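You operate a simulated robot arm through the tools that you are given. There is no shell and no other tool.

You run a simulated two-armed robot. Do the job below in one go: nothing can be reset, and whatever is moved stays where it is left.

TASK
Vent the tester, put its gauge in the green tray, lock in the gauge named on the test card.
Fine: vent to zero and back the pressure knob out before you free the gauge.

The check looks at the end state, three seconds after you hand in, the way a careful person would. Anything else that was tipped, shoved, dropped, spilled or broken makes it a failure.

THE ROBOT
Two 7-joint arms with fingered hands on one trunk that stands fixed in place. Base frame: the origin is at the foot of the trunk, x ahead of it, y to its left, z up. Lengths are in m, angles in degrees, forces in N, time in s.
The left shoulder is at [0.06, 0.166, 0.977], the right one opposite. With the tool pointing down near the work surface each hand reaches from about 0.36 to 0.86 m from the base axis, measured 20 degrees to its own side. Payload 5 kg a hand.
Tool frame (each hand has its own): the origin (TCP) lies between the finger pads and is the grasp point; the fingertips stand 0.032 m ahead of it; z points along the fingers, y is the line along which they close. The gripper opens to 0.16 m; its body begins 0.089 m behind the TCP. The gripper is a hand of 3 fingers: y runs from the thumb to the fingers, the wrist lies at [0, 0, -0.267] in the tool frame, and closing takes about 1.5 s.
Orientation is that of the tool frame in the base frame, as a unit quaternion [x, y, z, w]. With the fingers straight down and closing along the base's y, the tool's x points along the base's -x, its y along +y and its z along -z.

THE INTERFACE
- The arms move only by the tool jog_arm. It takes "left_plan", "right_plan" or both (then of equal length, played together; a hand with none holds still); each is a list of rows, each a list of 6 numbers: the shift along the base's x, y, z in m, then the turn, a rotation vector about the base's x, y, z in degrees. In form: [[tx, ty, tz, rx, ry, rz], ...]. A call has 1 to 20 rows; each row shifts and turns the commanded pose from where the row before left it. "left_jaw" and "right_jaw" are, for a hand that has rows, the opening, from 0 (shut) to 1 (fully open), set as the call begins (left out, the last holds). Rows are played at 5 a second. More than 0.05 m and 8.6 degrees between two rows, or a gripper value outside its range, and nothing of the call is played. Where a pose cannot be reached the arm comes as near as it can. A force on the tool above 40 N (or 10 N above the force at the start of the call, whichever is more), or a blocked arm, ends the call early, and 0.2 s more pass. Each finger travels about 0.045 m/s and halts on what it meets, pressing with about 29 N; the grip force reading is that of the motor and also rises with nothing between the fingers. The clock runs only during rows and for 0.2 s after the last one: add rows that do not move to give the fingers time. The reply holds the time, the measured pose of the TCP, the force on the tool along the base axes, the opening and the grip force, in the units named above and with some noise, with the torque about the TCP (base axes, N m) and any sound that the robot's microphone picked up, and new pictures: "views" is both (left out), scene, wrist or none (wrist: the cameras of the hands that moved).
- Cameras (640 x 400 px; columns grow to the right, rows downward): "scene" is now at [0.0374, -0.0485, 1.6228]; the picture's right is [-0.58, -0.82, -0.00], its down [-0.56, 0.40, -0.73] and it looks along [0.59, -0.42, -0.69] (base axes); focal length 312 px, centre (320, 200). "left" rides on the left gripper at [-0.065, -0.004, -0.116] in its tool frame; the picture's right is [0.06, -1.00, 0.00], its down [0.87, 0.05, -0.49] and it looks along [0.49, 0.03, 0.87] (tool axes); focal length 261 px, centre (320, 200). "right" rides on the right gripper at [0.065, -0.004, -0.116] in its tool frame; the picture's right is [0.06, 1.00, 0.00], its down [-0.87, 0.05, -0.49] and it looks along [-0.49, 0.03, 0.87] (tool axes); focal length 261 px, centre (320, 200). There is no depth. A picture from a camera that has moved, and an enlarged one, comes with that camera's place and axes in the base frame and with its lens.
- lift_body(by): slides the trunk up (or, below 0, down) by that many m; the arms and the scene camera ride with it, the base frame stays. It gives what a move gives, with no picture.
- set_fingers(finger1, finger2, thumb_bend, hand): sets how far each is bent, from 0 (flat) to 1 (curled in); at 0.3 the hand is open as for a grip, at 0.7 the pads meet at the TCP. One left out holds its place. A second passes; each finger stops where it meets its share of the squeeze, and holds until it gets a number again. A gripper value or a shape takes the hand back. It gives what a move gives, with no picture; readings hold the bend of each and the force on the fingers (four entries, about 0 where the hand has none), thumb and palm.
- grasp_type(shape, hand): the hand has 3 fingers and takes this shape, open, in about a second: jaw (thumb against the fingers, like two jaws); tri (thumb and two fingers); tip (a fingertip pinch); poke (one finger out to press); point (the index stretched); flat (the hand flat); cup (the hand cupped); fist (a fist). The gripper value then closes the fingers along that shape, each until it touches; the sizes above hold for jaw. It gives what a move gives, with no picture.
- turn_head(pan, tilt): turns the head with the scene camera to pan (to the left, within 86 degrees either way) and tilt (down, from -29 to 69), counted from straight ahead of the robot. It gives what a move gives, and a new picture of the scene camera.
- enlarge(camera, box): a new picture of the part [left, top, right, bottom] of that camera's present view, enlarged. The clock stands still meanwhile.
- sign_off(): hands the job in; it is judged then, once.

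Places have to be worked out from the pictures, the camera data and where the tool is seen. Open the grippers and draw the arms clear of the work before you hand the job in, unless the task says otherwise.

The tools are called after "Call:" by a JSON object that holds its "method" and its "body". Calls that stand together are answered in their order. jog_arm: Moves the arms, as the interface text tells. Its arguments: {"type":"object","properties":{"left_plan":{"type":"array","items":{"type":"array","items":{"type":"number"}}},"left_jaw":{"type":"number"},"right_plan":{"type":"array","items":{"type":"array","items":{"type":"number"}}},"right_jaw":{"type":"number"},"views":{"type":"string","enum":["both","scene","wrist","none"]}},"required":[]} The other tools are called the same way: lift_body (by) moves the trunk up or down; grasp_type (shape, hand) gives the hand a shape; set_fingers (finger1, finger2, thumb_bend, hand) moves the fingers one by one; turn_head (pan, tilt) turns the head that bears the scene camera; enlarge (camera, box) takes an enlarged picture of a part of a camera's view; sign_off () hands the job in.

At the start:

```text
clock: 0.0
left_tool_pos: [0.5253, -0.0855, 1.1919]
left_ee_rot: [0.0, 1.0, 0.001, 0.0]
left_ft_force: [-0.6, -0.1, 0.9]
left_torque: [-0.02, -0.01, 0.01]
left_width: 0.1599
left_finger_force: 0.0
left_shape: jaw
left_bend: [0.3, 0.3, 0.3]
left_finger forces: [0.0, 0.0, 0.0, 0.1, 0.0, 0.0]
right_tool_pos: [0.3228, -0.4225, 1.2523]
right_ee_rot: [0.0, 1.0, 0.001, -0.001]
right_ft_force: [0.4, 0.9, 0.5]
right_torque: [0.02, 0.02, -0.01]
right_width: 0.1599
right_finger_force: 0.0
right_shape: jaw
right_bend: [0.3, 0.3, 0.3]
right_finger forces: [0.1, 0.0, 0.0, 0.1, 0.1, 0.0]
trunk travel left (down, up): [-0.525, 0.065]
head pan, tilt (commanded): [-35.2, 43.3]
```

scene: 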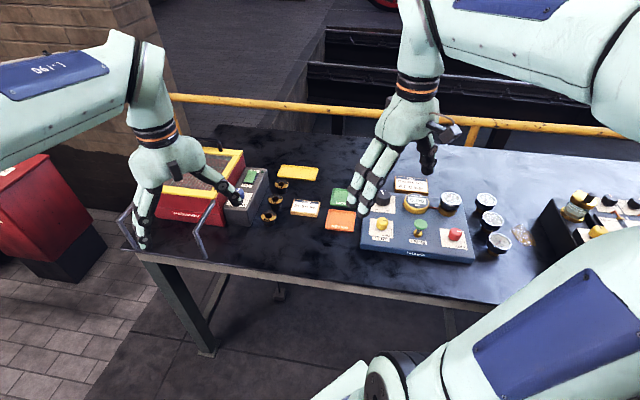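
right: 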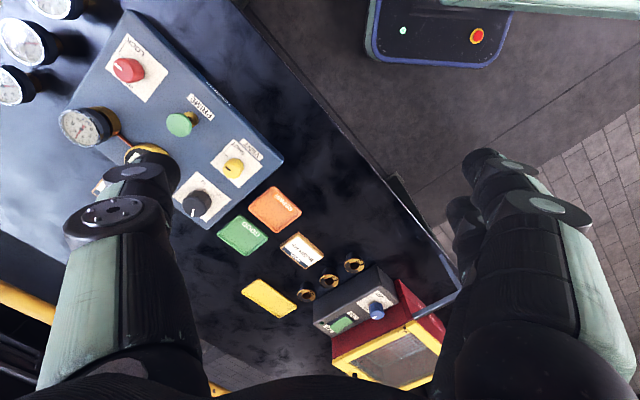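
left: 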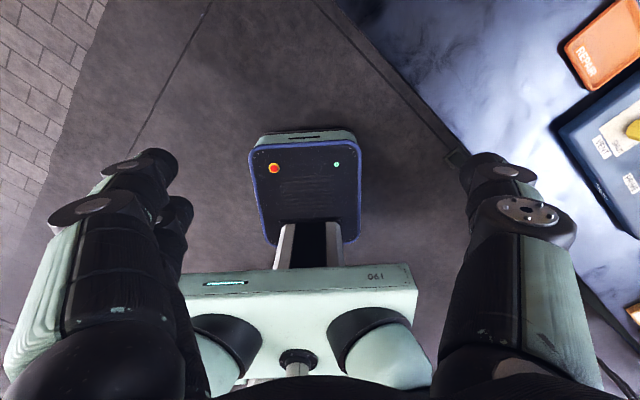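

The pictures show a bench with a tester (red, green, yellow, black controls), spare gauges, trays, and a card. I'll enlarge the views to read the labels before moving anything.

Call:
{"method": "enlarge", "body": {"camera": "scene", "box": [340, 160, 540, 285]}}

Call:
{"method": "enlarge", "body": {"camera": "scene", "box": [220, 150, 380, 250]}}

Call:
{"method": "enlarge", "body": {"camera": "right", "box": [0, 0, 320, 200]}}

Call:
{"method": "enlarge", "body": {"camera": "right", "box": [180, 140, 436, 300]}}

Call:
{"method": "enlarge", "body": {"camera": "scene", "box": [480, 160, 640, 260]}}

```text
3.20 times, centred on (440, 222) of scene
camera zoom: at [0.0374, -0.0485, 1.6228], right [-0.58, -0.82, 0.0], down [-0.56, 0.4, -0.73], along [0.59, -0.42, -0.69], focal length 999 px, centre (-64, 128)
```

zoom: 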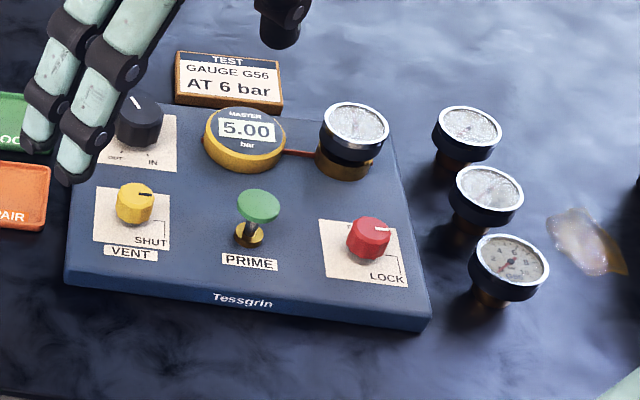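

```text
4.00 times, centred on (300, 200) of scene
camera zoom: at [0.0374, -0.0485, 1.6228], right [-0.58, -0.82, 0.0], down [-0.56, 0.4, -0.73], along [0.59, -0.42, -0.69], focal length 1248 px, centre (400, 200)
```

zoom: 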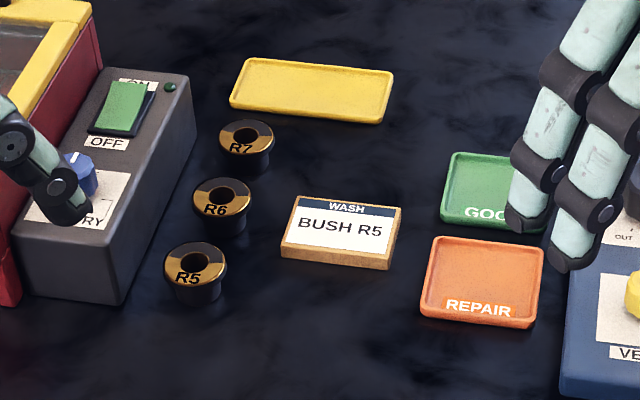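

```text
2.00 times, centred on (160, 100) of right
camera zoom: at [0.2581, -0.4276, 1.3683], right [-0.06, 1.0, 0.0], down [0.87, 0.05, 0.49], along [0.49, 0.03, -0.87], focal length 521 px, centre (640, 400)
```

zoom: 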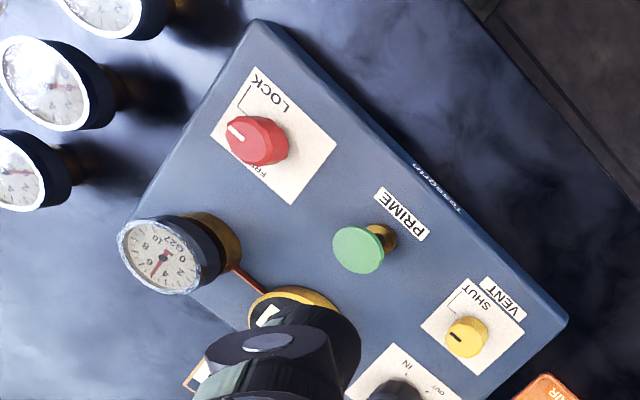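

```text
2.50 times, centred on (308, 220) of right
camera zoom: at [0.2581, -0.4276, 1.3683], right [-0.06, 1.0, 0.0], down [0.87, 0.05, 0.49], along [0.49, 0.03, -0.87], focal length 652 px, centre (350, 150)
```

zoom: 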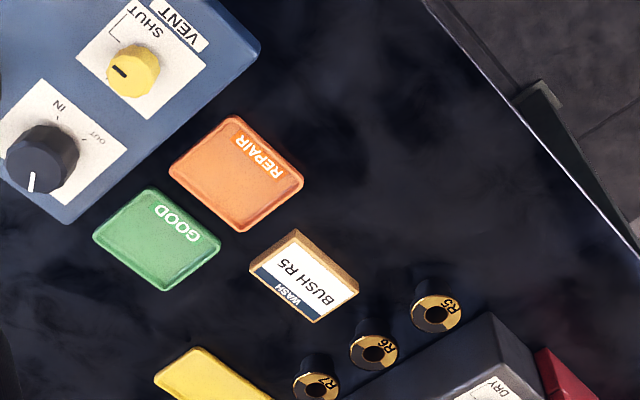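

```text
4.00 times, centred on (560, 210) of scene
camera zoom: at [0.0374, -0.0485, 1.6228], right [-0.58, -0.82, 0.0], down [-0.56, 0.4, -0.73], along [0.59, -0.42, -0.69], focal length 1248 px, centre (-640, 160)
```

zoom: 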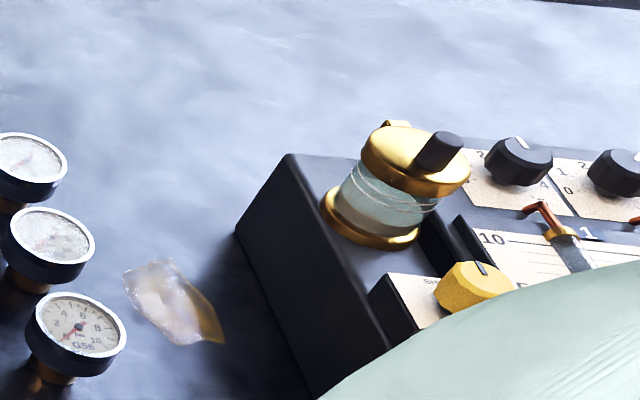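

The tester sits to the robot's right (prime knob near x≈0.38, y≈-0.67, z≈0.91). The card says "GAUGE G56 AT 6 bar", and the fitted gauge reads G27. I'll draw the left arm away to clear the view and bring the right hand over the tester so its wrist camera sees it.

Call:
{"method": "jog_arm", "body": {"left_plan": [[0, 0.045, 0, 0, 0, 0], [0, 0.045, 0, 0, 0, 0], [0, 0.045, 0, 0, 0, 0], [0, 0.045, 0, 0, 0, 0], [0, 0.045, 0, 0, 0, 0], [0, 0.045, 0, 0, 0, 0], [0, 0.045, 0, 0, 0, 0]], "right_plan": [[-0.012, -0.033, 0, 0, 0, 0], [-0.012, -0.033, 0, 0, 0, 0], [-0.012, -0.033, 0, 0, 0, 0], [-0.012, -0.033, 0, 0, 0, 0], [-0.012, -0.033, 0, 0, 0, 0], [-0.012, -0.033, 0, 0, 0, 0], [-0.012, -0.033, 0, 0, 0, 0]], "views": "both"}}

```text
clock: 1.6
left_tool_pos: [0.5244, 0.2322, 1.1926]
left_ee_rot: [0.0, 1.0, 0.0, 0.001]
left_ft_force: [0.6, -0.6, 0.6]
left_torque: [-0.01, -0.04, -0.01]
left_width: 0.1598
left_finger_force: 0.1
left_shape: jaw
left_bend: [0.3, 0.3, 0.3]
left_finger forces: [0.1, 0.0, 0.0, 0.1, 0.1, 0.0]
right_tool_pos: [0.2396, -0.6524, 1.249]
right_ee_rot: [-0.001, 1.0, 0.0, 0.001]
right_ft_force: [-0.6, 0.0, 0.7]
right_torque: [0.0, -0.03, -0.01]
right_width: 0.16
right_finger_force: 0.1
right_shape: jaw
right_bend: [0.3, 0.3, 0.3]
right_finger forces: [0.0, 0.0, 0.1, 0.0, 0.0, 0.0]
trunk travel left (down, up): [-0.525, 0.065]
head pan, tilt (commanded): [-35.2, 43.3]
camera scene: at [0.0369, -0.0478, 1.6228], right [-0.58, -0.82, 0.0], down [-0.56, 0.4, -0.73], along [0.59, -0.42, -0.69], focal length 312 px, centre (320, 200)
camera right: at [0.1759, -0.6563, 1.3648], right [-0.06, 1.0, 0.0], down [0.87, 0.05, 0.49], along [0.49, 0.03, -0.87], focal length 261 px, centre (320, 200)
camera left: at [0.5882, 0.2279, 1.3085], right [-0.06, -1.0, 0.0], down [-0.87, 0.06, 0.49], along [-0.49, 0.03, -0.87], focal length 261 px, centre (320, 200)
```

scene: 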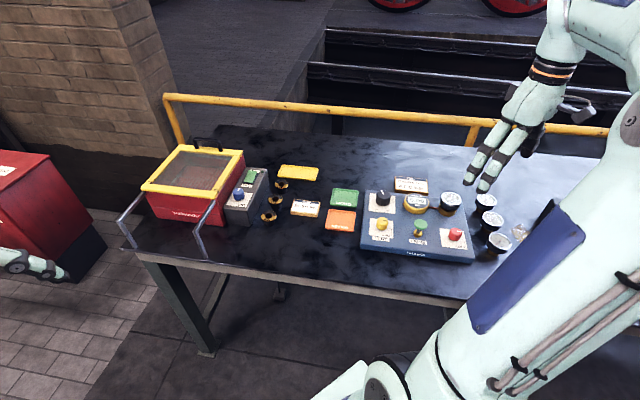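
right: 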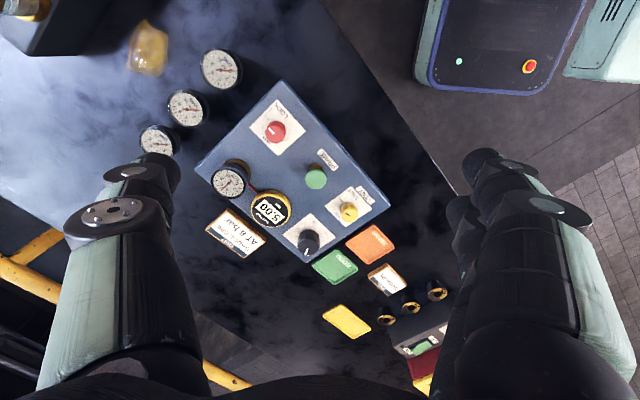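
left: 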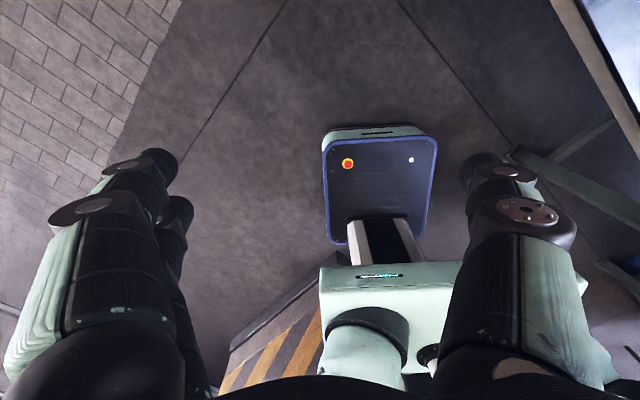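

Now the whole tester is in view of both cameras. I'll enlarge the tester, spare gauges and trays in both views to read dials and triangulate.

Call:
{"method": "enlarge", "body": {"camera": "right", "box": [180, 70, 404, 210]}}

Call:
{"method": "enlarge", "body": {"camera": "right", "box": [120, 40, 280, 140]}}

Call:
{"method": "enlarge", "body": {"camera": "right", "box": [190, 150, 350, 250]}}

Call:
{"method": "enlarge", "body": {"camera": "scene", "box": [350, 170, 510, 270]}}

Call:
{"method": "enlarge", "body": {"camera": "right", "box": [280, 170, 440, 270]}}

```text
2.86 times, centred on (292, 140) of right
camera zoom: at [0.1759, -0.6563, 1.3648], right [-0.06, 1.0, 0.0], down [0.87, 0.05, 0.49], along [0.49, 0.03, -0.87], focal length 745 px, centre (400, 371)
```

zoom: 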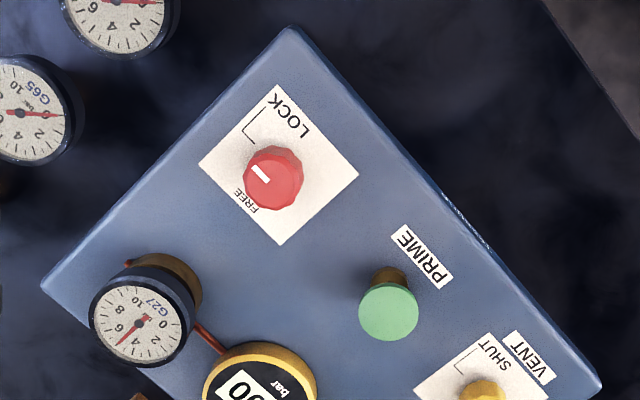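

```text
4.00 times, centred on (200, 90) of right
camera zoom: at [0.1759, -0.6563, 1.3648], right [-0.06, 1.0, 0.0], down [0.87, 0.05, 0.49], along [0.49, 0.03, -0.87], focal length 1043 px, centre (800, 640)
```

zoom: 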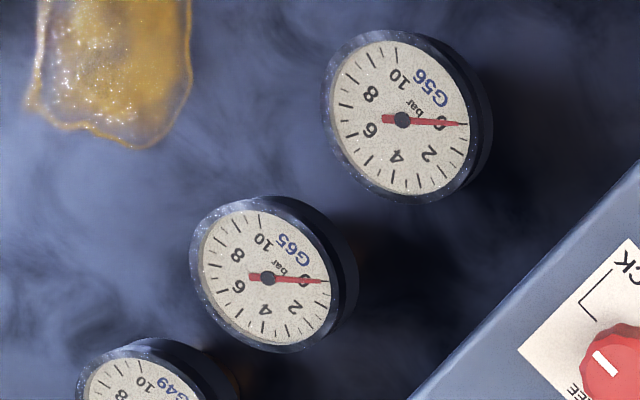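

```text
4.00 times, centred on (270, 200) of right
camera zoom: at [0.1759, -0.6563, 1.3648], right [-0.06, 1.0, 0.0], down [0.87, 0.05, 0.49], along [0.49, 0.03, -0.87], focal length 1043 px, centre (520, 200)
```

zoom: 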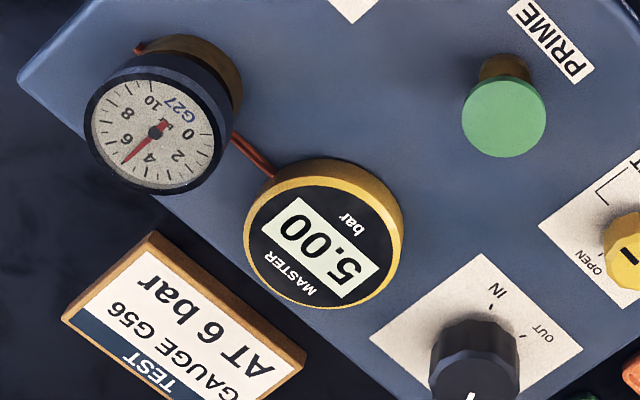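

```text
4.00 times, centred on (430, 220) of scene
camera zoom: at [0.0369, -0.0478, 1.6228], right [-0.58, -0.82, 0.0], down [-0.56, 0.4, -0.73], along [0.59, -0.42, -0.69], focal length 1248 px, centre (-120, 120)
```

zoom: 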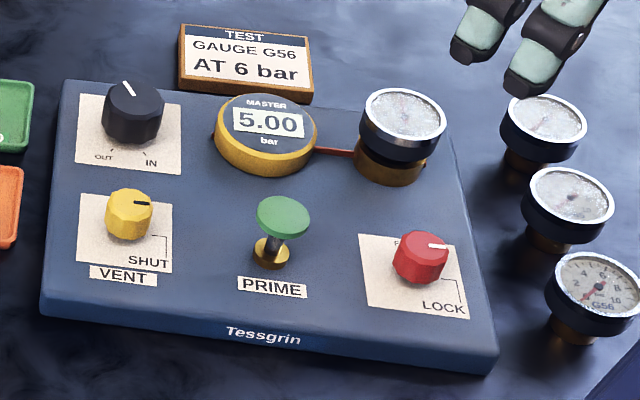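

```text
4.00 times, centred on (360, 220) of right
camera zoom: at [0.1759, -0.6563, 1.3648], right [-0.06, 1.0, 0.0], down [0.87, 0.05, 0.49], along [0.49, 0.03, -0.87], focal length 1043 px, centre (160, 120)
```

zoom: 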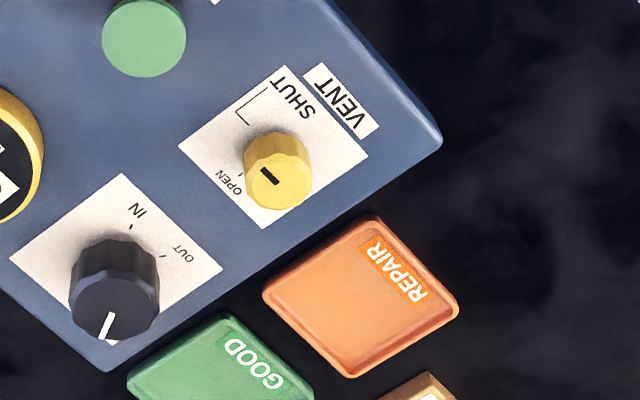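

Readings triangulate well: vent knob top ≈ (0.457,-0.579,0.92), lock knob ≈ (0.302,-0.727,0.911), pressure knob ≈ (0.540,-0.657,0.925), fitted G27 ≈ (0.392,-0.810,0.937), spare G56 ≈ (0.208,-0.808,0.916). OPEN lies 90° counter-clockwise from SHUT. I'll bring the right hand above the vent knob, turned about -80° so there is room to turn it back.

Call:
{"method": "jog_arm", "body": {"right_plan": [[0.0217, 0.0073, -0.021, 0, 0, -8], [0.0217, 0.0073, -0.021, 0, 0, -8], [0.0217, 0.0073, -0.021, 0, 0, -8], [0.0217, 0.0073, -0.021, 0, 0, -8], [0.0217, 0.0073, -0.021, 0, 0, -8], [0.0217, 0.0073, -0.021, 0, 0, -8], [0.0217, 0.0073, -0.021, 0, 0, -8], [0.0217, 0.0073, -0.021, 0, 0, -8], [0.0217, 0.0073, -0.021, 0, 0, -8], [0.0217, 0.0073, -0.021, 0, 0, -8], [0, 0, 0, 0, 0, 0]], "right_jaw": 0.55}}

```text
clock: 4.0
left_tool_pos: [0.5255, 0.2323, 1.1936]
left_ee_rot: [0.0, 1.0, 0.0, 0.0]
left_ft_force: [0.5, 0.2, 0.2]
left_torque: [0.0, -0.01, 0.0]
left_width: 0.16
left_finger_force: 0.1
left_shape: jaw
left_bend: [0.3, 0.3, 0.3]
left_finger forces: [0.1, 0.0, 0.0, 0.1, 0.0, 0.0]
right_tool_pos: [0.4552, -0.5789, 1.0432]
right_ee_rot: [0.644, 0.765, 0.001, 0.002]
right_ft_force: [-0.2, 0.1, 0.3]
right_torque: [-0.02, -0.01, 0.06]
right_width: 0.0885
right_finger_force: 0.1
right_shape: jaw
right_bend: [0.72, 0.72, 0.7]
right_finger forces: [0.0, 0.1, 0.0, 0.0, 0.0, 0.0]
trunk travel left (down, up): [-0.525, 0.065]
head pan, tilt (commanded): [-35.2, 43.3]
camera scene: at [0.0369, -0.0484, 1.6228], right [-0.58, -0.82, 0.0], down [-0.56, 0.4, -0.73], along [0.59, -0.42, -0.69], focal length 312 px, centre (320, 200)
camera right: at [0.4396, -0.5167, 1.1588], right [0.97, 0.23, 0.0], down [0.2, -0.85, 0.49], along [0.12, -0.48, -0.87], focal length 261 px, centre (320, 200)
```

scene: 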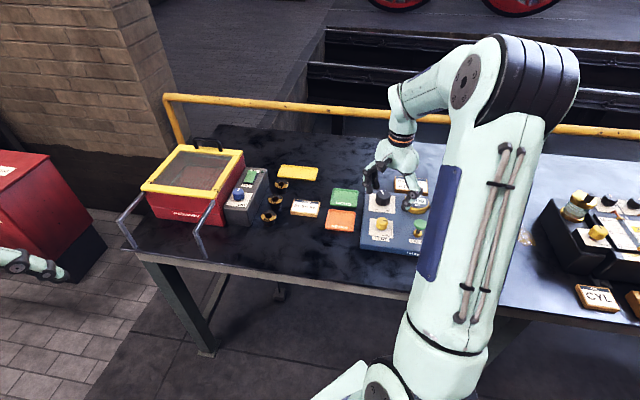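
right: 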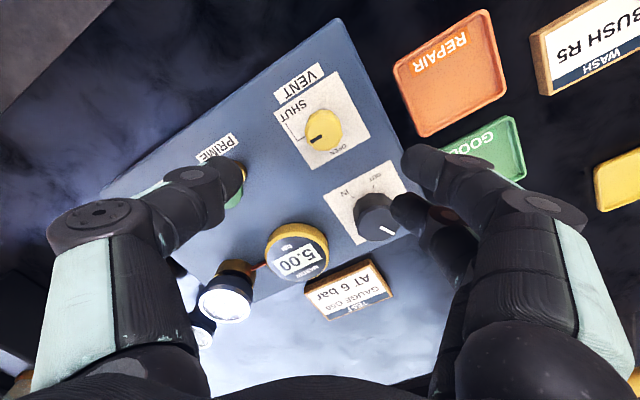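

The wrist view puts the vent knob at (0.458,-0.577), within 3 mm of the hand's axis; the plate surface is at z≈0.889. I'll correct slightly and descend so fingertips stop ~8 mm above the plate, still open.

Call:
{"method": "jog_arm", "body": {"right_plan": [[0.002, 0.001, -0.022, 0, 0, 0], [0, 0, -0.022, 0, 0, 0], [0, 0, -0.022, 0, 0, 0], [0, 0, -0.022, 0, 0, 0], [0, 0, -0.022, 0, 0, 0], [0, 0, 0, 0, 0, 0]], "right_jaw": 0.5}}

```text
clock: 5.4
left_tool_pos: [0.5243, 0.232, 1.1918]
left_ee_rot: [-0.001, 1.0, 0.0, -0.001]
left_ft_force: [-0.3, -0.1, -0.2]
left_torque: [-0.01, 0.01, 0.02]
left_width: 0.1601
left_finger_force: 0.0
left_shape: jaw
left_bend: [0.3, 0.3, 0.3]
left_finger forces: [0.0, 0.0, 0.0, 0.1, 0.1, 0.1]
right_tool_pos: [0.4561, -0.5817, 0.9322]
right_ee_rot: [0.643, 0.766, 0.0, 0.0]
right_ft_force: [0.6, -0.8, -0.1]
right_torque: [0.02, 0.01, 0.01]
right_width: 0.0807
right_finger_force: 0.0
right_shape: jaw
right_bend: [0.72, 0.72, 0.7]
right_finger forces: [0.0, 0.0, 0.1, 0.0, 0.0, 0.0]
trunk travel left (down, up): [-0.525, 0.065]
head pan, tilt (commanded): [-35.2, 43.3]
camera scene: at [0.0373, -0.0482, 1.6228], right [-0.58, -0.82, 0.0], down [-0.56, 0.4, -0.73], along [0.59, -0.42, -0.69], focal length 312 px, centre (320, 200)
camera right: at [0.4411, -0.5192, 1.0481], right [0.97, 0.23, 0.0], down [0.2, -0.85, 0.49], along [0.12, -0.48, -0.87], focal length 261 px, centre (320, 200)
```

scene: 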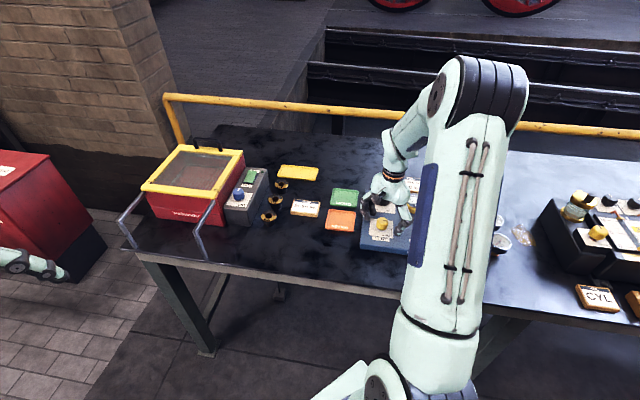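
right: 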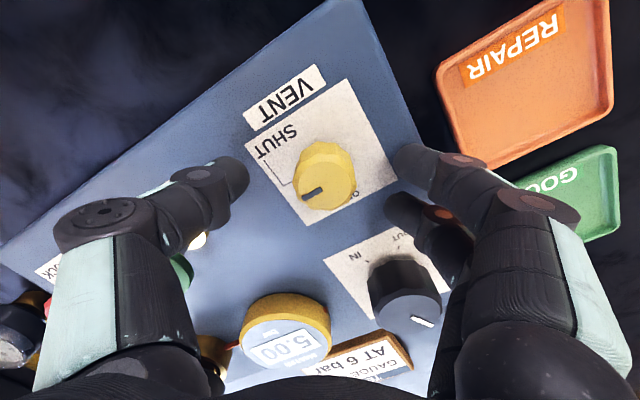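

The knob sits ~4 mm off the hand axis (toward +x,+y). I'll shift, lower another 6 mm, and then close on it.

Call:
{"method": "jog_arm", "body": {"right_plan": [[0.004, 0.004, -0.003, 0, 0, 0], [0, 0, -0.003, 0, 0, 0], [0, 0, 0, 0, 0, 0]], "views": "wrist"}}

Call:
{"method": "jog_arm", "body": {"right_plan": [[0, 0, 0, 0, 0, 0], [0, 0, 0, 0, 0, 0], [0, 0, 0, 0, 0, 0], [0, 0, 0, 0, 0, 0], [0, 0, 0, 0, 0, 0], [0, 0, 0, 0, 0, 0], [0, 0, 0, 0, 0, 0]], "right_jaw": 0.0, "views": "wrist"}}

```text
clock: 6.2
left_tool_pos: [0.5257, 0.233, 1.1924]
left_ee_rot: [0.0, 1.0, 0.0, 0.001]
left_ft_force: [-1.0, -0.9, 0.3]
left_torque: [-0.02, -0.02, -0.03]
left_width: 0.1599
left_finger_force: 0.0
left_shape: jaw
left_bend: [0.3, 0.3, 0.3]
left_finger forces: [0.0, 0.0, 0.0, 0.0, 0.0, 0.0]
right_tool_pos: [0.4607, -0.5766, 0.927]
right_ee_rot: [0.643, 0.766, 0.0, 0.0]
right_ft_force: [0.6, -0.2, 0.0]
right_torque: [0.01, 0.0, -0.01]
right_width: 0.0806
right_finger_force: 0.1
right_shape: jaw
right_bend: [0.72, 0.72, 0.7]
right_finger forces: [0.0, 0.0, 0.0, 0.1, 0.0, 0.0]
trunk travel left (down, up): [-0.525, 0.065]
head pan, tilt (commanded): [-35.2, 43.3]
camera right: at [0.4464, -0.5134, 1.0423], right [0.97, 0.23, 0.0], down [0.2, -0.85, 0.49], along [0.12, -0.48, -0.87], focal length 261 px, centre (320, 200)
```

right: 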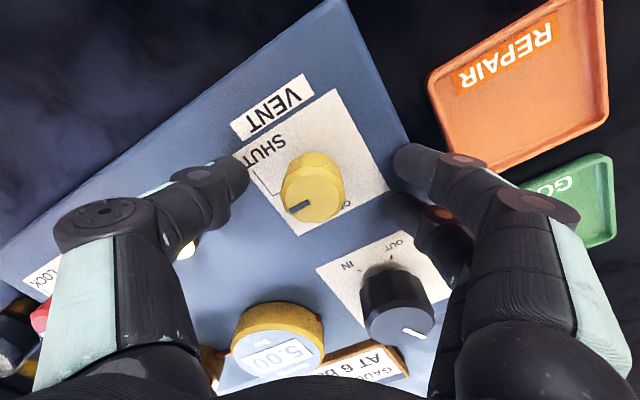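

```text
clock: 7.8
left_tool_pos: [0.5255, 0.2307, 1.1912]
left_ee_rot: [0.0, 1.0, -0.001, 0.0]
left_ft_force: [-0.3, 0.2, 0.7]
left_torque: [0.0, -0.03, 0.02]
left_width: 0.1596
left_finger_force: 0.2
left_shape: jaw
left_bend: [0.3, 0.3, 0.3]
left_finger forces: [0.0, 0.0, 0.1, 0.0, 0.0, 0.0]
right_tool_pos: [0.4612, -0.5764, 0.9246]
right_ee_rot: [0.643, 0.766, 0.0, 0.0]
right_ft_force: [-0.3, 0.3, -2.2]
right_torque: [0.01, 0.0, -0.03]
right_width: 0.0232
right_finger_force: 28.6
right_shape: jaw
right_bend: [0.71, 0.72, 0.7]
right_finger forces: [11.7, 12.8, 0.0, 0.0, 25.8, 0.0]
trunk travel left (down, up): [-0.525, 0.065]
head pan, tilt (commanded): [-35.2, 43.3]
camera right: at [0.4464, -0.5136, 1.0422], right [0.97, 0.23, 0.0], down [0.2, -0.85, 0.49], along [0.12, -0.48, -0.87], focal length 261 px, centre (320, 200)
```

right: 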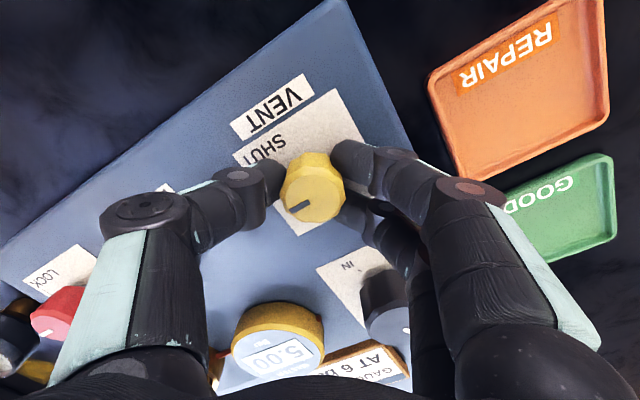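

The vent knob is firmly gripped (28.6 N, width 0.023). I'll turn it counter-clockwise 45° first and check that the pointer follows.

Call:
{"method": "jog_arm", "body": {"right_plan": [[0, 0, 0, 0, 0, 7.5], [0, 0, 0, 0, 0, 7.5], [0, 0, 0, 0, 0, 7.5], [0, 0, 0, 0, 0, 7.5], [0, 0, 0, 0, 0, 7.5], [0, 0, 0, 0, 0, 7.5]], "views": "wrist"}}

```text
clock: 9.2
left_tool_pos: [0.5236, 0.2327, 1.1917]
left_ee_rot: [0.0, 1.0, 0.0, 0.0]
left_ft_force: [0.0, -0.5, 0.5]
left_torque: [0.01, 0.02, 0.06]
left_width: 0.1599
left_finger_force: 0.2
left_shape: jaw
left_bend: [0.3, 0.3, 0.3]
left_finger forces: [0.0, 0.0, 0.0, 0.0, 0.0, 0.0]
right_tool_pos: [0.4598, -0.5743, 0.9263]
right_ee_rot: [0.3, 0.954, -0.001, -0.001]
right_ft_force: [-11.2, 12.1, -4.5]
right_torque: [0.28, 0.2, -0.11]
right_width: 0.023
right_finger_force: 29.0
right_shape: jaw
right_bend: [0.71, 0.72, 0.7]
right_finger forces: [17.8, 11.7, 0.0, 0.0, 25.2, 0.0]
trunk travel left (down, up): [-0.525, 0.065]
head pan, tilt (commanded): [-35.2, 43.3]
camera right: at [0.4045, -0.5416, 1.0424], right [0.52, 0.85, 0.0], down [0.74, -0.45, 0.49], along [0.42, -0.25, -0.87], focal length 261 px, centre (320, 200)
```

right: 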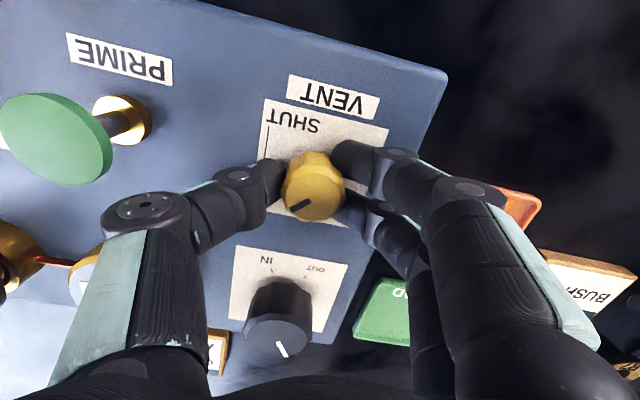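

The pointer follows the hand; side force of ~16 N shows the knob axis is ~2 mm toward (-x,+y). I'll shift the axis that way and turn the other 45°.

Call:
{"method": "jog_arm", "body": {"right_plan": [[-0.001, 0.001, 0, 0, 0, 7.5], [-0.001, 0.001, 0, 0, 0, 7.5], [0, 0, 0, 0, 0, 7.5], [0, 0, 0, 0, 0, 7.5], [0, 0, 0, 0, 0, 7.5], [0, 0, 0, 0, 0, 7.5]], "views": "both"}}

```text
clock: 10.6
left_tool_pos: [0.5227, 0.2308, 1.194]
left_ee_rot: [0.001, 1.0, 0.0, 0.001]
left_ft_force: [-0.1, 0.3, 0.1]
left_torque: [0.01, -0.02, 0.0]
left_width: 0.1596
left_finger_force: 0.1
left_shape: jaw
left_bend: [0.3, 0.3, 0.3]
left_finger forces: [0.1, 0.0, 0.0, 0.0, 0.0, 0.0]
right_tool_pos: [0.4559, -0.5747, 0.9273]
right_ee_rot: [-0.087, 0.996, 0.0, -0.001]
right_ft_force: [-24.2, 1.3, -1.4]
right_torque: [0.14, 0.49, -0.09]
right_width: 0.0224
right_finger_force: 29.0
right_shape: jaw
right_bend: [0.71, 0.71, 0.7]
right_finger forces: [21.4, 12.0, 0.1, 0.0, 24.2, 0.0]
trunk travel left (down, up): [-0.525, 0.065]
head pan, tilt (commanded): [-35.2, 43.3]
camera scene: at [0.035, -0.0485, 1.6229], right [-0.58, -0.82, 0.0], down [-0.56, 0.4, -0.73], along [0.59, -0.42, -0.68], focal length 312 px, centre (320, 200)
camera right: at [0.3943, -0.5906, 1.0423], right [-0.23, 0.97, 0.0], down [0.85, 0.2, 0.49], along [0.48, 0.12, -0.87], focal length 261 px, centre (320, 200)
```

scene: 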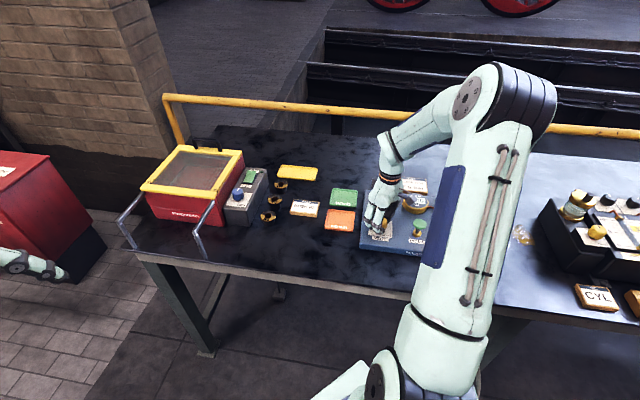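
right: 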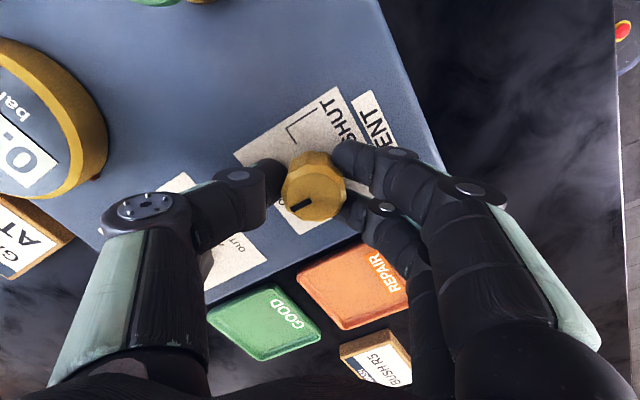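

The pointer has turned a full 90° with the hand. I'll relieve the side force, open, rise straight up, and check the pointer and master reading.

Call:
{"method": "jog_arm", "body": {"right_plan": [[-0.003, 0, 0, 0, 0, 0], [0, 0, 0, 0, 0, 0]], "views": "none"}}

Call:
{"method": "jog_arm", "body": {"right_plan": [[0, 0, 0, 0, 0, 0], [0, 0, 0, 0, 0, 0], [0, 0, 0, 0, 0, 0], [0, 0, 0, 0, 0, 0], [0, 0, 0.02, 0, 0, 0], [0, 0, 0.04, 0, 0, 0], [0, 0, 0.04, 0, 0, 0], [0, 0, 0.02, 0, 0, 0]], "right_jaw": 0.5}}

```text
clock: 11.2
left_tool_pos: [0.5241, 0.2321, 1.1942]
left_ee_rot: [-0.001, 1.0, 0.0, 0.0]
left_ft_force: [-0.5, 0.3, 0.3]
left_torque: [0.02, 0.0, -0.02]
left_width: 0.1598
left_finger_force: 0.1
left_shape: jaw
left_bend: [0.3, 0.3, 0.3]
left_finger forces: [0.0, 0.0, 0.0, 0.1, 0.0, 0.1]
right_tool_pos: [0.4554, -0.5742, 0.9264]
right_ee_rot: [-0.087, 0.996, 0.001, 0.001]
right_ft_force: [-13.5, -2.3, -5.5]
right_torque: [0.04, 0.29, -0.07]
right_width: 0.0225
right_finger_force: 28.8
right_shape: jaw
right_bend: [0.71, 0.71, 0.7]
right_finger forces: [17.0, 12.1, 0.1, 0.1, 27.0, 0.1]
trunk travel left (down, up): [-0.525, 0.065]
head pan, tilt (commanded): [-35.2, 43.3]
```

```text
clock: 13.0
left_tool_pos: [0.5257, 0.2326, 1.1912]
left_ee_rot: [0.0, 1.0, 0.0, 0.0]
left_ft_force: [-0.2, -0.3, -0.5]
left_torque: [0.01, 0.01, 0.02]
left_width: 0.16
left_finger_force: 0.0
left_shape: jaw
left_bend: [0.3, 0.3, 0.3]
left_finger forces: [0.0, 0.0, 0.0, 0.0, 0.1, 0.1]
right_tool_pos: [0.4578, -0.572, 1.0445]
right_ee_rot: [-0.087, 0.996, 0.0, 0.0]
right_ft_force: [-0.6, -0.7, 0.3]
right_torque: [0.01, 0.02, 0.0]
right_width: 0.0794
right_finger_force: 0.1
right_shape: jaw
right_bend: [0.72, 0.72, 0.7]
right_finger forces: [0.0, 0.0, 0.1, 0.0, 0.1, 0.1]
trunk travel left (down, up): [-0.525, 0.065]
head pan, tilt (commanded): [-35.2, 43.3]
camera scene: at [0.0375, -0.0483, 1.6227], right [-0.58, -0.82, 0.0], down [-0.56, 0.4, -0.73], along [0.59, -0.42, -0.69], focal length 312 px, centre (320, 200)
camera right: at [0.3945, -0.5884, 1.1608], right [-0.23, 0.97, 0.0], down [0.85, 0.2, 0.49], along [0.48, 0.12, -0.87], focal length 261 px, centre (320, 200)
```

scene: 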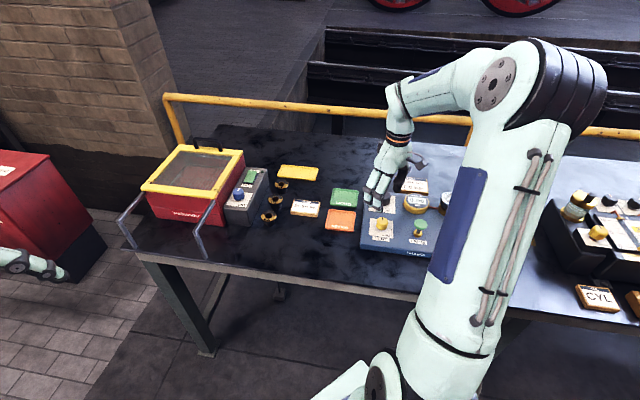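
right: 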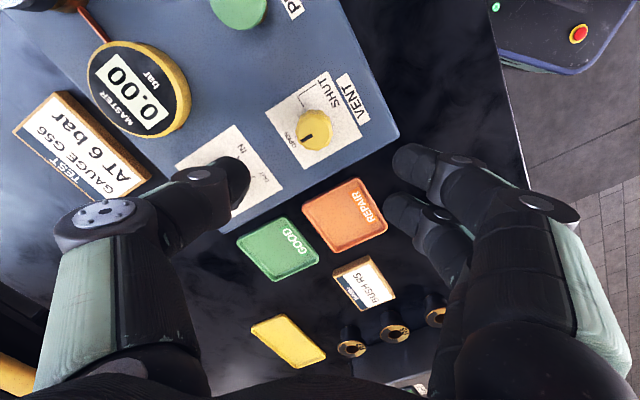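

The master now reads 0.00 and the vent pointer is toward OPEN. I'll enlarge to confirm the alignment with the OPEN tick.

Call:
{"method": "enlarge", "body": {"camera": "right", "box": [240, 70, 400, 170]}}

Call:
{"method": "enlarge", "body": {"camera": "scene", "box": [350, 170, 510, 270]}}

```text
4.00 times, centred on (320, 120) of right
camera zoom: at [0.3945, -0.5884, 1.1608], right [-0.23, 0.97, 0.0], down [0.85, 0.2, 0.49], along [0.48, 0.12, -0.87], focal length 1043 px, centre (320, 520)
```

zoom: 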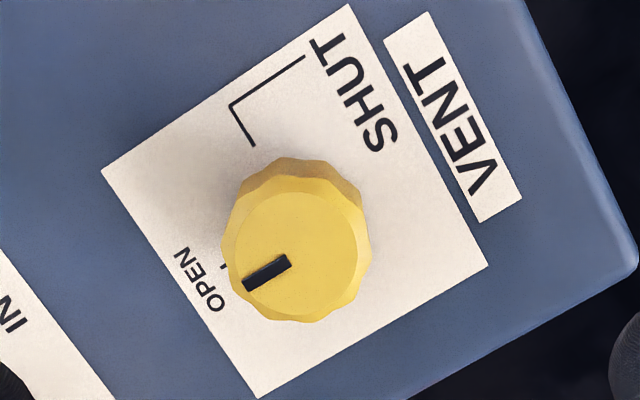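

```text
4.00 times, centred on (430, 220) of scene
camera zoom: at [0.0375, -0.0483, 1.6227], right [-0.58, -0.82, 0.0], down [-0.56, 0.4, -0.73], along [0.59, -0.42, -0.69], focal length 1248 px, centre (-120, 120)
```

zoom: 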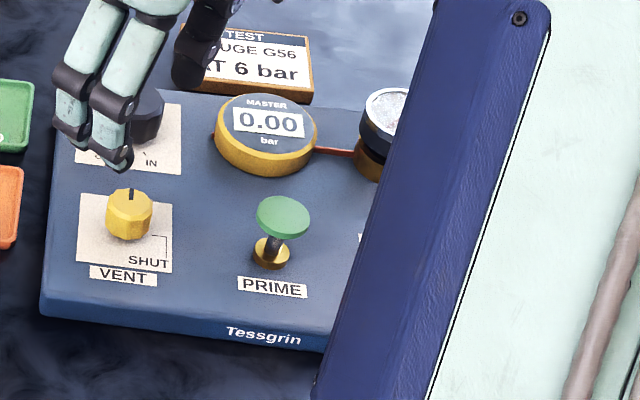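

Vent is at OPEN with 0.00 bar. Next the black pressure knob at ≈(0.540,-0.657): it needs roughly 130° counter-clockwise to OUT. I'll move above it with the hand turned to about -85°.

Call:
{"method": "jog_arm", "body": {"right_plan": [[0.0068, -0.0071, 0, 0, 0, -7.9], [0.0068, -0.0071, 0, 0, 0, -7.9], [0.0068, -0.0071, 0, 0, 0, -7.9], [0.0068, -0.0071, 0, 0, 0, -7.9], [0.0068, -0.0071, 0, 0, 0, -7.9], [0.0068, -0.0071, 0, 0, 0, -7.9], [0.0068, -0.0071, 0, 0, 0, -7.9], [0.0068, -0.0071, 0, 0, 0, -7.9], [0.0068, -0.0071, 0, 0, 0, -7.9], [0.0068, -0.0071, 0, 0, 0, -7.9], [0.0068, -0.0071, 0, 0, 0, -7.9], [0.0068, -0.0071, 0, 0, 0, -7.9], [0, 0, 0, 0, 0, 0]], "right_jaw": 0.58, "views": "wrist"}}

```text
clock: 15.8
left_tool_pos: [0.5237, 0.2315, 1.1925]
left_ee_rot: [0.0, 1.0, 0.0, 0.0]
left_ft_force: [-1.1, -0.3, 0.5]
left_torque: [0.03, -0.02, 0.02]
left_width: 0.1598
left_finger_force: 0.0
left_shape: jaw
left_bend: [0.3, 0.3, 0.3]
left_finger forces: [0.0, 0.1, 0.1, 0.0, 0.0, 0.0]
right_tool_pos: [0.5382, -0.6598, 1.047]
right_ee_rot: [0.675, 0.738, 0.0, 0.0]
right_ft_force: [-0.1, -0.1, 1.2]
right_torque: [-0.03, -0.02, 0.0]
right_width: 0.0921
right_finger_force: 0.1
right_shape: jaw
right_bend: [0.71, 0.71, 0.7]
right_finger forces: [0.0, 0.1, 0.0, 0.1, 0.0, 0.0]
trunk travel left (down, up): [-0.525, 0.065]
head pan, tilt (commanded): [-35.2, 43.3]
camera right: at [0.5281, -0.5946, 1.1619], right [0.99, 0.15, 0.0], down [0.13, -0.86, 0.49], along [0.07, -0.49, -0.87], focal length 261 px, centre (320, 200)
```

right: 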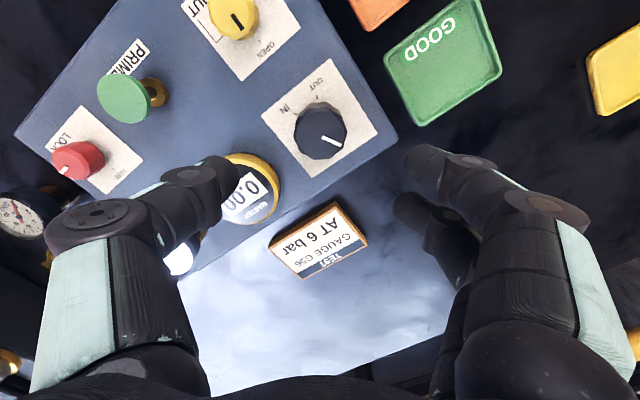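

The black knob is nearly under the hand. I'll enlarge to locate its centre and ticks.

Call:
{"method": "enlarge", "body": {"camera": "right", "box": [240, 80, 400, 180]}}

```text
4.00 times, centred on (320, 130) of right
camera zoom: at [0.5281, -0.5946, 1.1619], right [0.99, 0.15, 0.0], down [0.13, -0.86, 0.49], along [0.07, -0.49, -0.87], focal length 1043 px, centre (320, 480)
```

zoom: 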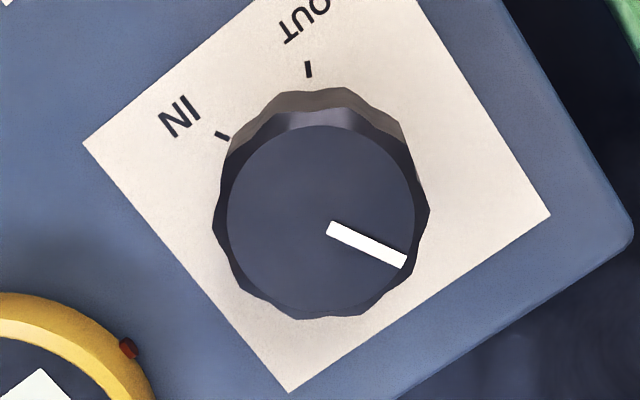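

The knob centre is right on the hand axis; pointer at about -18°, OUT tick at about +104°, so ~122° CCW is needed. Descending straight now.

Call:
{"method": "jog_arm", "body": {"right_plan": [[0, 0, -0.023, 0, 0, 0], [0, 0, -0.023, 0, 0, 0], [0, 0, -0.023, 0, 0, 0], [0, 0, -0.023, 0, 0, 0], [0, 0, -0.022, 0, 0, 0], [0, 0, 0, 0, 0, 0], [0, 0, 0, 0, 0, 0]], "views": "wrist"}}

```text
clock: 17.4
left_tool_pos: [0.5242, 0.2311, 1.1923]
left_ee_rot: [0.001, 1.0, 0.0, 0.0]
left_ft_force: [-1.0, -0.2, 0.7]
left_torque: [-0.01, 0.01, 0.02]
left_width: 0.1596
left_finger_force: 0.1
left_shape: jaw
left_bend: [0.3, 0.3, 0.3]
left_finger forces: [0.1, 0.0, 0.1, 0.0, 0.0, 0.0]
right_tool_pos: [0.5369, -0.6576, 0.9315]
right_ee_rot: [0.674, 0.739, 0.0, 0.0]
right_ft_force: [0.7, -0.4, 0.2]
right_torque: [0.03, -0.01, -0.04]
right_width: 0.0923
right_finger_force: 0.1
right_shape: jaw
right_bend: [0.71, 0.71, 0.7]
right_finger forces: [0.1, 0.0, 0.0, 0.0, 0.1, 0.0]
trunk travel left (down, up): [-0.525, 0.065]
head pan, tilt (commanded): [-35.2, 43.3]
camera right: at [0.5291, -0.5938, 1.0483], right [0.99, 0.15, 0.0], down [0.13, -0.86, 0.49], along [0.07, -0.49, -0.87], focal length 261 px, centre (320, 200)
```

right: 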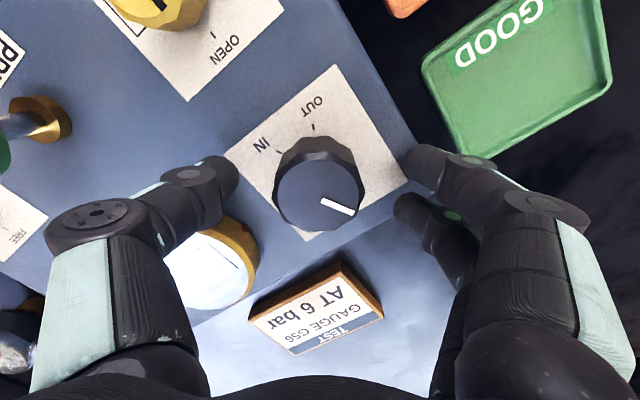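

The knob is centred to within 2 mm. Small shift and close the fingers on it.

Call:
{"method": "jog_arm", "body": {"right_plan": [[-0.001, 0.002, -0.001, 0, 0, 0], [0, 0, 0, 0, 0, 0], [0, 0, 0, 0, 0, 0], [0, 0, 0, 0, 0, 0], [0, 0, 0, 0, 0, 0], [0, 0, 0, 0, 0, 0], [0, 0, 0, 0, 0, 0]], "right_jaw": 0.0, "views": "wrist"}}

```text
clock: 19.0
left_tool_pos: [0.5246, 0.2308, 1.1919]
left_ee_rot: [0.0, 1.0, 0.001, 0.0]
left_ft_force: [-0.7, -0.5, -0.7]
left_torque: [0.03, 0.0, 0.0]
left_width: 0.16
left_finger_force: 0.1
left_shape: jaw
left_bend: [0.3, 0.3, 0.3]
left_finger forces: [0.1, 0.0, 0.0, 0.1, 0.0, 0.1]
right_tool_pos: [0.5361, -0.6551, 0.9318]
right_ee_rot: [0.674, 0.739, 0.0, -0.001]
right_ft_force: [0.4, 0.1, -2.1]
right_torque: [0.01, 0.01, 0.01]
right_width: 0.0376
right_finger_force: 29.4
right_shape: jaw
right_bend: [0.73, 0.73, 0.7]
right_finger forces: [12.0, 13.4, 0.0, 0.0, 26.2, 0.1]
trunk travel left (down, up): [-0.525, 0.065]
head pan, tilt (commanded): [-35.2, 43.3]
camera right: at [0.528, -0.5916, 1.0477], right [0.99, 0.15, 0.0], down [0.13, -0.86, 0.49], along [0.07, -0.49, -0.87], focal length 261 px, centre (320, 200)
```

right: 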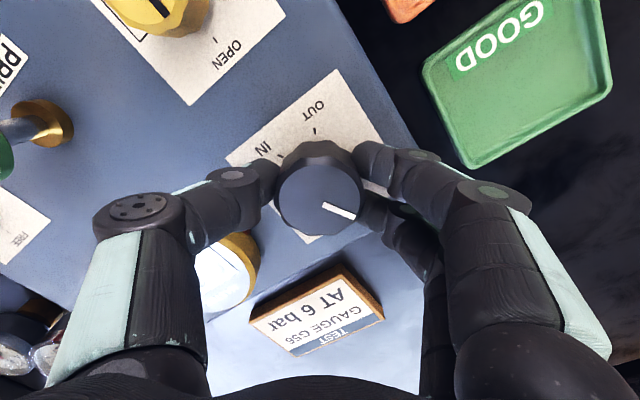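

Gripped at 0.038 width with 29 N. Turning counter-clockwise 42° first and checking forces.

Call:
{"method": "jog_arm", "body": {"right_plan": [[0, 0, 0, 0, 0, 7], [0, 0, 0, 0, 0, 7], [0, 0, 0, 0, 0, 7], [0, 0, 0, 0, 0, 7], [0, 0, 0, 0, 0, 7], [0, 0, 0, 0, 0, 7]], "views": "wrist"}}

```text
clock: 20.4
left_tool_pos: [0.5248, 0.232, 1.193]
left_ee_rot: [0.0, 1.0, 0.0, 0.0]
left_ft_force: [1.6, -1.1, -0.3]
left_torque: [-0.04, 0.0, 0.01]
left_width: 0.1597
left_finger_force: 0.0
left_shape: jaw
left_bend: [0.3, 0.3, 0.3]
left_finger forces: [0.0, 0.0, 0.1, 0.0, 0.0, 0.1]
right_tool_pos: [0.5365, -0.6563, 0.9306]
right_ee_rot: [0.364, 0.931, 0.0, 0.0]
right_ft_force: [-4.2, 3.3, 2.7]
right_torque: [0.07, 0.08, -0.04]
right_width: 0.0374
right_finger_force: 28.9
right_shape: jaw
right_bend: [0.73, 0.73, 0.7]
right_finger forces: [13.4, 13.3, 0.0, 0.0, 27.4, 0.0]
trunk travel left (down, up): [-0.525, 0.065]
head pan, tilt (commanded): [-35.2, 43.3]
camera right: at [0.4859, -0.6156, 1.0475], right [0.63, 0.78, 0.0], down [0.68, -0.55, 0.49], along [0.38, -0.31, -0.87], focal length 261 px, centre (320, 200)
```

right: 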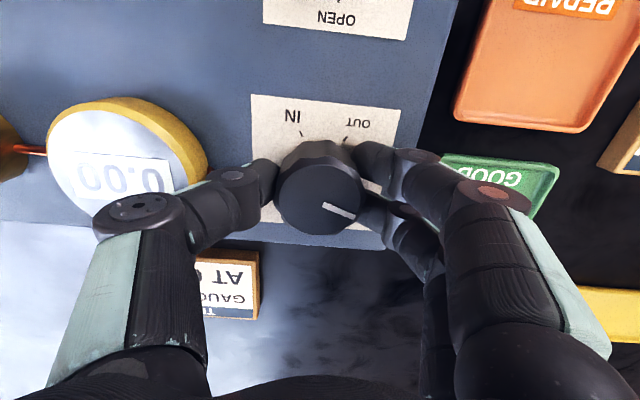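

Turning smoothly with low forces. Continue another 56°.

Call:
{"method": "jog_arm", "body": {"right_plan": [[0, 0, 0, 0, 0, 7], [0, 0, 0, 0, 0, 7], [0, 0, 0, 0, 0, 7], [0, 0, 0, 0, 0, 7], [0, 0, 0, 0, 0, 7], [0, 0, 0, 0, 0, 7], [0, 0, 0, 0, 0, 7], [0, 0, 0, 0, 0, 7]], "views": "wrist"}}

```text
clock: 22.2
left_tool_pos: [0.5244, 0.231, 1.1925]
left_ee_rot: [0.0, 1.0, -0.001, 0.0]
left_ft_force: [-0.5, -0.1, 0.4]
left_torque: [0.0, -0.01, 0.0]
left_width: 0.16
left_finger_force: 0.1
left_shape: jaw
left_bend: [0.3, 0.3, 0.3]
left_finger forces: [0.1, 0.0, 0.0, 0.0, 0.0, 0.0]
right_tool_pos: [0.5361, -0.6587, 0.9316]
right_ee_rot: [-0.115, 0.993, 0.0, 0.0]
right_ft_force: [-11.1, -4.4, -3.4]
right_torque: [-0.03, 0.2, -0.03]
right_width: 0.0375
right_finger_force: 29.0
right_shape: jaw
right_bend: [0.73, 0.73, 0.7]
right_finger forces: [14.3, 12.7, 0.0, 0.0, 27.6, 0.0]
trunk travel left (down, up): [-0.525, 0.065]
head pan, tilt (commanded): [-35.2, 43.3]
camera right: at [0.4737, -0.6774, 1.0478], right [-0.29, 0.96, 0.0], down [0.83, 0.25, 0.49], along [0.47, 0.14, -0.87], focal length 261 px, centre (320, 200)
```

right: 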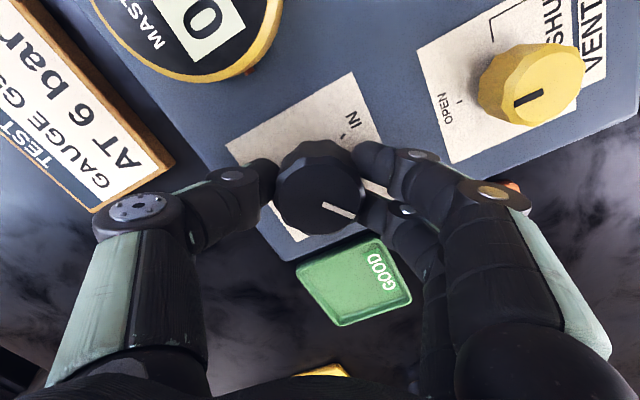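

About 98° done; ~24° remain to OUT. The fingers will stay clear of the vent knob (0.116 m away). Turning another 28° to seat it at the OUT stop.

Call:
{"method": "jog_arm", "body": {"right_plan": [[-0.001, 0, 0, 0, 0, 6], [-0.001, 0, 0, 0, 0, 6], [0, 0, 0, 0, 0, 6], [0, 0, 0, 0, 0, 6], [0, 0, 0, 0, 0, 4]], "views": "wrist"}}

```text
clock: 23.4
left_tool_pos: [0.5242, 0.2307, 1.1921]
left_ee_rot: [-0.001, 1.0, -0.001, 0.0]
left_ft_force: [-0.2, -0.1, -0.5]
left_torque: [-0.03, 0.01, 0.01]
left_width: 0.1601
left_finger_force: 0.1
left_shape: jaw
left_bend: [0.3, 0.3, 0.3]
left_finger forces: [0.0, 0.0, 0.1, 0.0, 0.0, 0.0]
right_tool_pos: [0.5359, -0.66, 0.9303]
right_ee_rot: [-0.351, 0.936, -0.001, 0.0]
right_ft_force: [-3.2, -10.5, -1.0]
right_torque: [-0.23, 0.01, -0.93]
right_width: 0.0372
right_finger_force: 29.1
right_shape: jaw
right_bend: [0.73, 0.73, 0.7]
right_finger forces: [10.4, 16.4, 0.0, 0.0, 32.4, 0.0]
trunk travel left (down, up): [-0.525, 0.065]
head pan, tilt (commanded): [-35.2, 43.3]
camera right: at [0.4894, -0.705, 1.0478], right [-0.7, 0.71, 0.0], down [0.62, 0.61, 0.49], along [0.35, 0.35, -0.87], focal length 261 px, centre (320, 200)
```

right: 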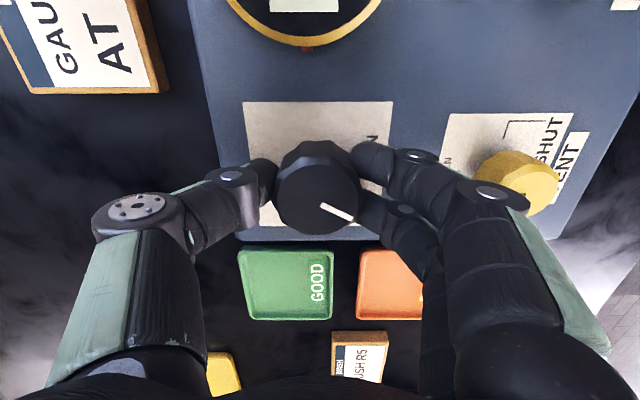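

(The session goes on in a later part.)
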